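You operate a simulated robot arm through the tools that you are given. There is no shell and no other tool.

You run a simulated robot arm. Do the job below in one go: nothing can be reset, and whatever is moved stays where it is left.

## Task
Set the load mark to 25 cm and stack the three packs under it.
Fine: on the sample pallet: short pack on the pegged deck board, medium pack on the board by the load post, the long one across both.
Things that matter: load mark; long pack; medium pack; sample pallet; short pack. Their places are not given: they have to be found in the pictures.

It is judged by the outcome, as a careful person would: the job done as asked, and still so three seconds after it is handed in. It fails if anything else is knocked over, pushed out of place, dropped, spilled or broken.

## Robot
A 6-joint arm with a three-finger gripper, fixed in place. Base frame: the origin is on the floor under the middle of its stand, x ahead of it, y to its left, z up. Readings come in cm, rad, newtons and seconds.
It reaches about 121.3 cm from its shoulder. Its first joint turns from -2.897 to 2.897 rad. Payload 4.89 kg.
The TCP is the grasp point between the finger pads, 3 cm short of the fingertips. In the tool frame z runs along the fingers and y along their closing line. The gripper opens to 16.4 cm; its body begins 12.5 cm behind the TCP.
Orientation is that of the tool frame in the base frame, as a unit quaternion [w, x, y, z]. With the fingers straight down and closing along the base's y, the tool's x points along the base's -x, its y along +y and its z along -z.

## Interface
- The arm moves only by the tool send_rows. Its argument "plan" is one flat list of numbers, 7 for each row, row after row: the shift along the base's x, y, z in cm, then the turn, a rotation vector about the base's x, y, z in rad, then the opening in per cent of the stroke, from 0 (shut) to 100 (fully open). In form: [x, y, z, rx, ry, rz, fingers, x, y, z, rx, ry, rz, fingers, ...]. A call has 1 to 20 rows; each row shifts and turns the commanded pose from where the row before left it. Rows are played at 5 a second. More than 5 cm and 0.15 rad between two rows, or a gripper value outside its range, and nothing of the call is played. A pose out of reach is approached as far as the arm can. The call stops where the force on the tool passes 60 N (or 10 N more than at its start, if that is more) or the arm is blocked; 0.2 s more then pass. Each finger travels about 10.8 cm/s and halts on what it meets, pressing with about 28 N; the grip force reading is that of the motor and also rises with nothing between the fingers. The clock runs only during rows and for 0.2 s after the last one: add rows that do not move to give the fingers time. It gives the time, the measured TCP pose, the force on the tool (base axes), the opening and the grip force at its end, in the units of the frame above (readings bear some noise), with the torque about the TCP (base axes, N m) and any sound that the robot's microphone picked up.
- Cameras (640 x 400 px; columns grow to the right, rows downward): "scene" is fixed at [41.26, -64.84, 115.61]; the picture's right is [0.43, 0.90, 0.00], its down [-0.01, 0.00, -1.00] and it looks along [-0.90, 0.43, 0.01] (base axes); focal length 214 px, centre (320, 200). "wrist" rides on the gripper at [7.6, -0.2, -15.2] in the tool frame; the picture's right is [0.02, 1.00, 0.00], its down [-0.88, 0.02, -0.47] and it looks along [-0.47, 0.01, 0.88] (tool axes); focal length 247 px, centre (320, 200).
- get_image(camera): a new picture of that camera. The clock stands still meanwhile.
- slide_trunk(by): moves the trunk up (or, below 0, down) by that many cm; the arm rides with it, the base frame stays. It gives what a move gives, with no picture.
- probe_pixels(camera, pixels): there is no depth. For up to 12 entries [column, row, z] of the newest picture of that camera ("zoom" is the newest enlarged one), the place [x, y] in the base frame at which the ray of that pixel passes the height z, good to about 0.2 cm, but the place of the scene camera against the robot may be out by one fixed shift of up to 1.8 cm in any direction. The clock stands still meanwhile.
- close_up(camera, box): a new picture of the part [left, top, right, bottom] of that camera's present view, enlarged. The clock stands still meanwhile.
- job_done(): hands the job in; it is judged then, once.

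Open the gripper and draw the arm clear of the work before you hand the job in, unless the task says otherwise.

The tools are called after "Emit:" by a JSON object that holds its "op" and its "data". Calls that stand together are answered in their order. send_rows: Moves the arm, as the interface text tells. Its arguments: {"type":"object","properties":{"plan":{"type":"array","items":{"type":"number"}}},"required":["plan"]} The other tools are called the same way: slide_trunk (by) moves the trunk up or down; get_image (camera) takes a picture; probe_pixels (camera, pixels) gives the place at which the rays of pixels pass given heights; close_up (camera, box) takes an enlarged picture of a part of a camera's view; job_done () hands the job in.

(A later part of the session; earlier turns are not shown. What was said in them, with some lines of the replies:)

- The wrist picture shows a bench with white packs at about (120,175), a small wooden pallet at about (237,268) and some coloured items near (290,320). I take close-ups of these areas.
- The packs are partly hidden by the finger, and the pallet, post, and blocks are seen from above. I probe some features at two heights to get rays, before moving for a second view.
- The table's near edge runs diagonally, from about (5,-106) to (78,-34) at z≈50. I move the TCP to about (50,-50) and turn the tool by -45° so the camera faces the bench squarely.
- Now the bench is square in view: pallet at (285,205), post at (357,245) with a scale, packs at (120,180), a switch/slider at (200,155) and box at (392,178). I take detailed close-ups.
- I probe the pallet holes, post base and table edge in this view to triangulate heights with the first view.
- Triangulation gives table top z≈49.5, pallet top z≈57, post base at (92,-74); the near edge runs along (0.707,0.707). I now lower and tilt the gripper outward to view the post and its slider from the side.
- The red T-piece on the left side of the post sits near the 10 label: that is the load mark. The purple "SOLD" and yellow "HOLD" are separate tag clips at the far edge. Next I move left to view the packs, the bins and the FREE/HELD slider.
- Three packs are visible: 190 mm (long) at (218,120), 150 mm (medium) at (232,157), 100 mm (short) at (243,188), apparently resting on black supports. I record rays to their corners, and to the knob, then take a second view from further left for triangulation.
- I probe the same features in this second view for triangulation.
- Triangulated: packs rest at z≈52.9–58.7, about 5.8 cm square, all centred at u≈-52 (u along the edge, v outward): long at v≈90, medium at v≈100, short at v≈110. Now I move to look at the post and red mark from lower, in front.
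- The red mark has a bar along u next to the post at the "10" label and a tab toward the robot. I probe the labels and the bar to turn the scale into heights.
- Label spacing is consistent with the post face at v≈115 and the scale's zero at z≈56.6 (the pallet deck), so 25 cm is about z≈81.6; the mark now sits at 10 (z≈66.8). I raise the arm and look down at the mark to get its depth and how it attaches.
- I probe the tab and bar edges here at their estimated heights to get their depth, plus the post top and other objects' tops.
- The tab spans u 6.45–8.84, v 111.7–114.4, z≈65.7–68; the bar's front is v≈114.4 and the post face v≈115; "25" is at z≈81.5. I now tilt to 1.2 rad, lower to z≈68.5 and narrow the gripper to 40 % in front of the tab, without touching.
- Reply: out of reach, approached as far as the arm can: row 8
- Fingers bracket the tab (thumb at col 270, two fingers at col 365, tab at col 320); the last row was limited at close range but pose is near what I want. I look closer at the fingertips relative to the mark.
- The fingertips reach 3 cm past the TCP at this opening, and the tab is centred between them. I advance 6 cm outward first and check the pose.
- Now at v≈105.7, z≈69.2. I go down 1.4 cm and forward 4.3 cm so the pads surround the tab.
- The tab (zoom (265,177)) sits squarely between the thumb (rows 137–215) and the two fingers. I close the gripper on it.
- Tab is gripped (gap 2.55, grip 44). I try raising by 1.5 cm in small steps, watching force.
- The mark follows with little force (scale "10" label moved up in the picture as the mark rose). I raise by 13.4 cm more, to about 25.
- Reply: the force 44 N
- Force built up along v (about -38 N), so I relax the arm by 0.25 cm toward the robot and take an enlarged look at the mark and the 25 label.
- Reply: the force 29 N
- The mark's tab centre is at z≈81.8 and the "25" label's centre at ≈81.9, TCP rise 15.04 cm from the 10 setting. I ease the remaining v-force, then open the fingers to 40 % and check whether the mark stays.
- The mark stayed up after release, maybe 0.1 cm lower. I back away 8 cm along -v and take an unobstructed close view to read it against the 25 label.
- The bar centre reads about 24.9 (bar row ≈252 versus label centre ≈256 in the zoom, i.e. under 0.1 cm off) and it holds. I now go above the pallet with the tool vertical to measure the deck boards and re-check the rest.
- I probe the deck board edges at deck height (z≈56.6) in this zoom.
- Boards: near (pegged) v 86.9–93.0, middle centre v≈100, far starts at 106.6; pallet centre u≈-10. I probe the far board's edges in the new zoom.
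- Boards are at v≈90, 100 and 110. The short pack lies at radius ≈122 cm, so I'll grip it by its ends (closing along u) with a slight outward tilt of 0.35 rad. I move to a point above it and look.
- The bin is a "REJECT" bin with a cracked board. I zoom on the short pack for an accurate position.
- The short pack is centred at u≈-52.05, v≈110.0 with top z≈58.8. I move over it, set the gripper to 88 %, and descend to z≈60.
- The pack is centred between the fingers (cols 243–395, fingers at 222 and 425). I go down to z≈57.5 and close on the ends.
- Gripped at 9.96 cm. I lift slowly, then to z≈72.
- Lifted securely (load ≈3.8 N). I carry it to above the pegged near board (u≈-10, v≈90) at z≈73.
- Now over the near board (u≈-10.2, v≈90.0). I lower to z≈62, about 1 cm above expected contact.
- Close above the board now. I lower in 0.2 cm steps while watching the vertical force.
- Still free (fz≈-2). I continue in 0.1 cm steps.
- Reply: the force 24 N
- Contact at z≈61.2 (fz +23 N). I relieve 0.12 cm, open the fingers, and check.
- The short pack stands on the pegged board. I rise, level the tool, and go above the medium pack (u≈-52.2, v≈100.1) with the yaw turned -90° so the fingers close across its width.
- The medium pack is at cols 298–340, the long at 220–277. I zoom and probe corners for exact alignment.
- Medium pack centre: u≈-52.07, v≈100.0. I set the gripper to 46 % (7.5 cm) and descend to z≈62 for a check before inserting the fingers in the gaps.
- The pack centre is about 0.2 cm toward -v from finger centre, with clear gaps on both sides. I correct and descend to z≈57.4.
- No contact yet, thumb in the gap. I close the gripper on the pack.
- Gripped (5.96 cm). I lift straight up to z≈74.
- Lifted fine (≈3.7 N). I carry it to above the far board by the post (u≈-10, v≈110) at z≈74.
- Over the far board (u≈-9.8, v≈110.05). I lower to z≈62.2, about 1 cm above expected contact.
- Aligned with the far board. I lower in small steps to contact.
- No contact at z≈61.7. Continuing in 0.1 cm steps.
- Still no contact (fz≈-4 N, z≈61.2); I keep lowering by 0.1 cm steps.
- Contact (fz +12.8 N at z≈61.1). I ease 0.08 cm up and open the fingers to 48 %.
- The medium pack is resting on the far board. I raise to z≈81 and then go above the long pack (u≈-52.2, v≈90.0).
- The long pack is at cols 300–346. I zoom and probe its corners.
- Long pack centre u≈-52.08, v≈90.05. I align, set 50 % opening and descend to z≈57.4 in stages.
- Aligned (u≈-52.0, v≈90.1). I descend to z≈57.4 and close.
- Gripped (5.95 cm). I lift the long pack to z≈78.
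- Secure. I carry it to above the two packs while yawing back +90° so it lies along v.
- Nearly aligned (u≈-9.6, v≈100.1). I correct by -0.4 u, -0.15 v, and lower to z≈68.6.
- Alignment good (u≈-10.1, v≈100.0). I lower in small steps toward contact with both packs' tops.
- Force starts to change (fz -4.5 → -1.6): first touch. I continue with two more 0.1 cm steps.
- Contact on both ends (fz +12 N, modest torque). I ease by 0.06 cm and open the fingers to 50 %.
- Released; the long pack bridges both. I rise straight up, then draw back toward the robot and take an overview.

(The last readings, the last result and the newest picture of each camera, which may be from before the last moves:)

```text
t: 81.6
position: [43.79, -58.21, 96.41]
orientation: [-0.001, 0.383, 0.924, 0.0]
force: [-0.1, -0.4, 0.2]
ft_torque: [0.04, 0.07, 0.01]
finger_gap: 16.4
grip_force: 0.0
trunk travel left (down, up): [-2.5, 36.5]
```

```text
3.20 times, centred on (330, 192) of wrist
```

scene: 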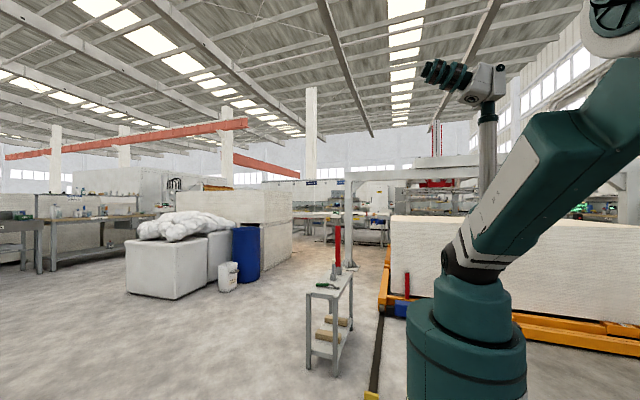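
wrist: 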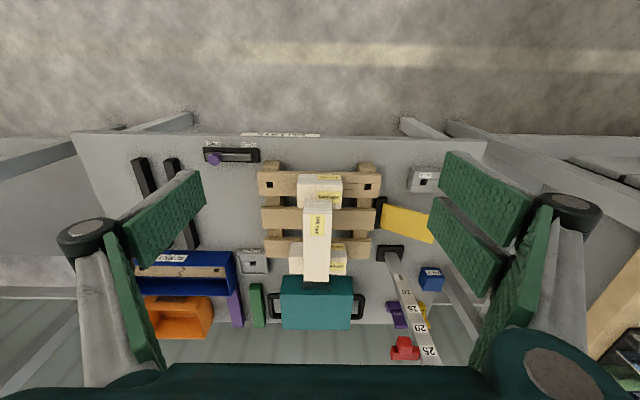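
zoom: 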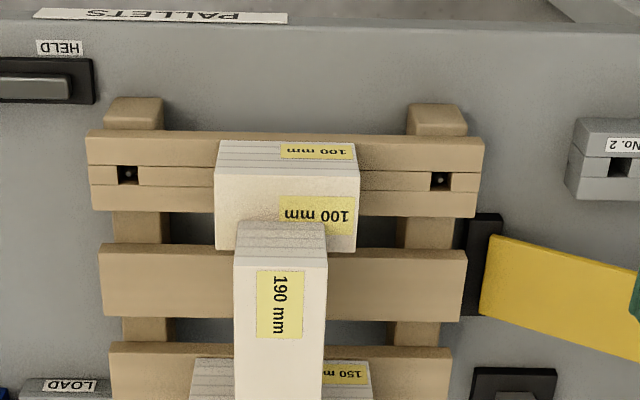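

The stack looks right: short on the pegged board, medium on the far board, long bridging them. I return to a level front view to re-check the load mark and the stack from the side.

Emit:
{"op": "send_rows", "data": {"plan": [3.118, -0.334, -1.44, -0.0943, -0.0943, 0, 100, 3.118, -0.334, -1.44, -0.0943, -0.0943, 0, 100, 3.118, -0.334, -1.44, -0.0943, -0.0943, 0, 100, 3.118, -0.334, -1.44, -0.0943, -0.0943, 0, 100, 3.118, -0.334, -1.44, -0.0943, -0.0943, 0, 100, 3.118, -0.334, -1.44, -0.0943, -0.0943, 0, 100, 3.118, -0.334, -1.44, -0.0943, -0.0943, 0, 100, 3.118, -0.334, -1.44, -0.0943, -0.0943, 0, 100, 3.118, -0.334, -1.44, -0.0943, -0.0943, 0, 100, 0, 0, 0, 0, 0, 0, 100]}}

Emit:
{"op": "get_image", "data": {"camera": "wrist"}}

Emit:
{"op": "close_up", "data": {"camera": "wrist", "box": [290, 120, 400, 190]}}

```text
t: 83.8
position: [71.79, -61.18, 83.58]
orientation: [0.523, 0.315, 0.762, -0.216]
force: [-1.3, 0.6, 1.4]
ft_torque: [0.08, 0.02, 0.05]
finger_gap: 16.36
grip_force: 0.2
trunk travel left (down, up): [-2.5, 36.5]
```

```text
taken
```

wrist: 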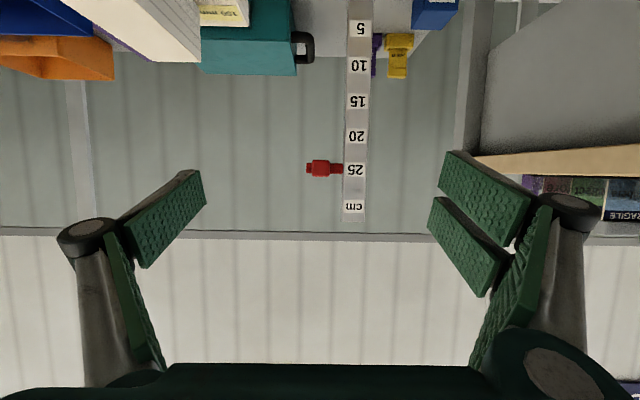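

```text
5.71 times, centred on (345, 155) of wrist
```

zoom: 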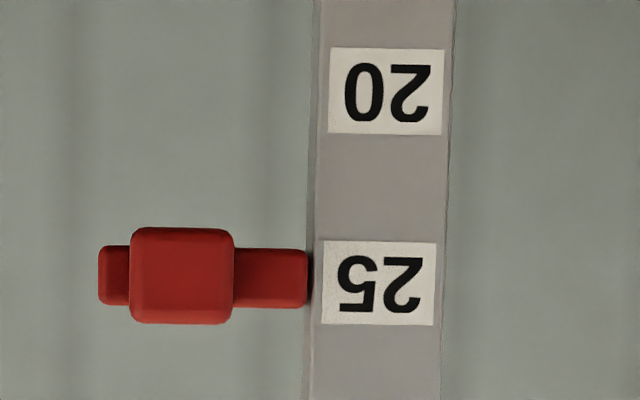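

The mark still reads about 24.9–25 (bar centre row ≈279 versus label ≈282, 38 px per cm) and hasn't crept. I draw the arm back and up, clear of the work, and take a final look.

Emit:
{"op": "send_rows", "data": {"plan": [-3.118, 0.334, 1.44, 0.0943, 0.0943, 0, 100, -3.118, 0.334, 1.44, 0.0943, 0.0943, 0, 100, -3.118, 0.334, 1.44, 0.0943, 0.0943, 0, 100, -3.118, 0.334, 1.44, 0.0943, 0.0943, 0, 100, -3.118, 0.334, 1.44, 0.0943, 0.0943, 0, 100, -3.118, 0.334, 1.44, 0.0943, 0.0943, 0, 100, -3.118, 0.334, 1.44, 0.0943, 0.0943, 0, 100, -3.118, 0.334, 1.44, 0.0943, 0.0943, 0, 100, -3.118, 0.334, 1.44, 0.0943, 0.0943, 0, 100, 0, 0, 0, 0, 0, 0, 100]}}

Emit:
{"op": "get_image", "data": {"camera": "wrist"}}

Emit:
{"op": "close_up", "data": {"camera": "wrist", "box": [250, 160, 390, 300]}}

```text
t: 86.0
position: [43.94, -58.26, 96.66]
orientation: [-0.001, 0.382, 0.924, 0.0]
force: [-1.1, -0.2, 0.0]
ft_torque: [0.01, 0.04, -0.01]
finger_gap: 16.4
grip_force: 0.0
trunk travel left (down, up): [-2.5, 36.5]
```

```text
taken
```

wrist: 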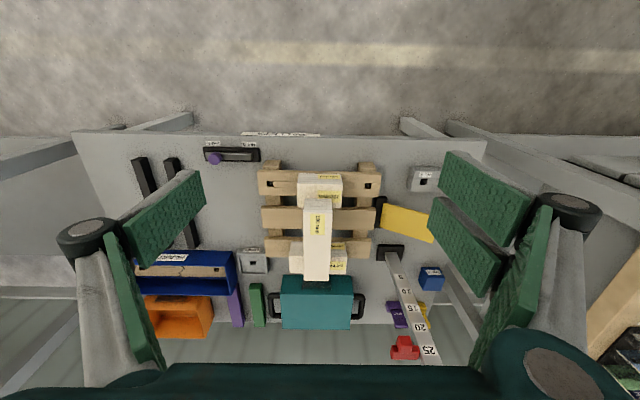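

```text
2.86 times, centred on (320, 230) of wrist
```

zoom: 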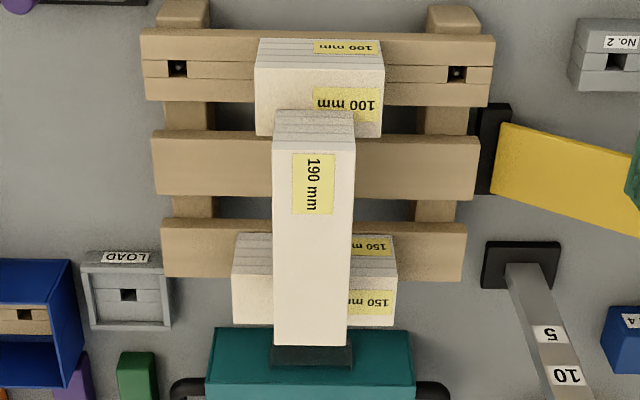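

The final view shows the short pack on the pegged board, the medium one on the board by the post and the long one resting across both. The mark is at 25, nothing else has been disturbed, and the arm is clear with the gripper open. I hand the job in.

Emit:
{"op": "job_done", "data": {}}

```text
The job is handed in.
```

The load mark is set to 25 cm and the three packs are stacked on the sample pallet below it; the job is handed in.

- **Load mark:** it reads about 24.9 cm, judged by eye against the middle of the 25 label. It did not creep in the minute or so between the two readings.
- **Short pack (100 mm):** it sits in the middle of the near deck board, the one with the peg holes.
- **Medium pack (150 mm):** it sits in the middle of the far deck board, next to the load post.
- **Long pack (190 mm):** it lies across the tops of the other two, with about 2.5 cm resting on each. The force readings showed it bearing on both packs, a little more on the short one.

I left the FREE/HELD knob at FREE because the task didn't mention it. In the last picture nothing else on the bench looked moved. The gripper is open and the arm is drawn back clear of the work.
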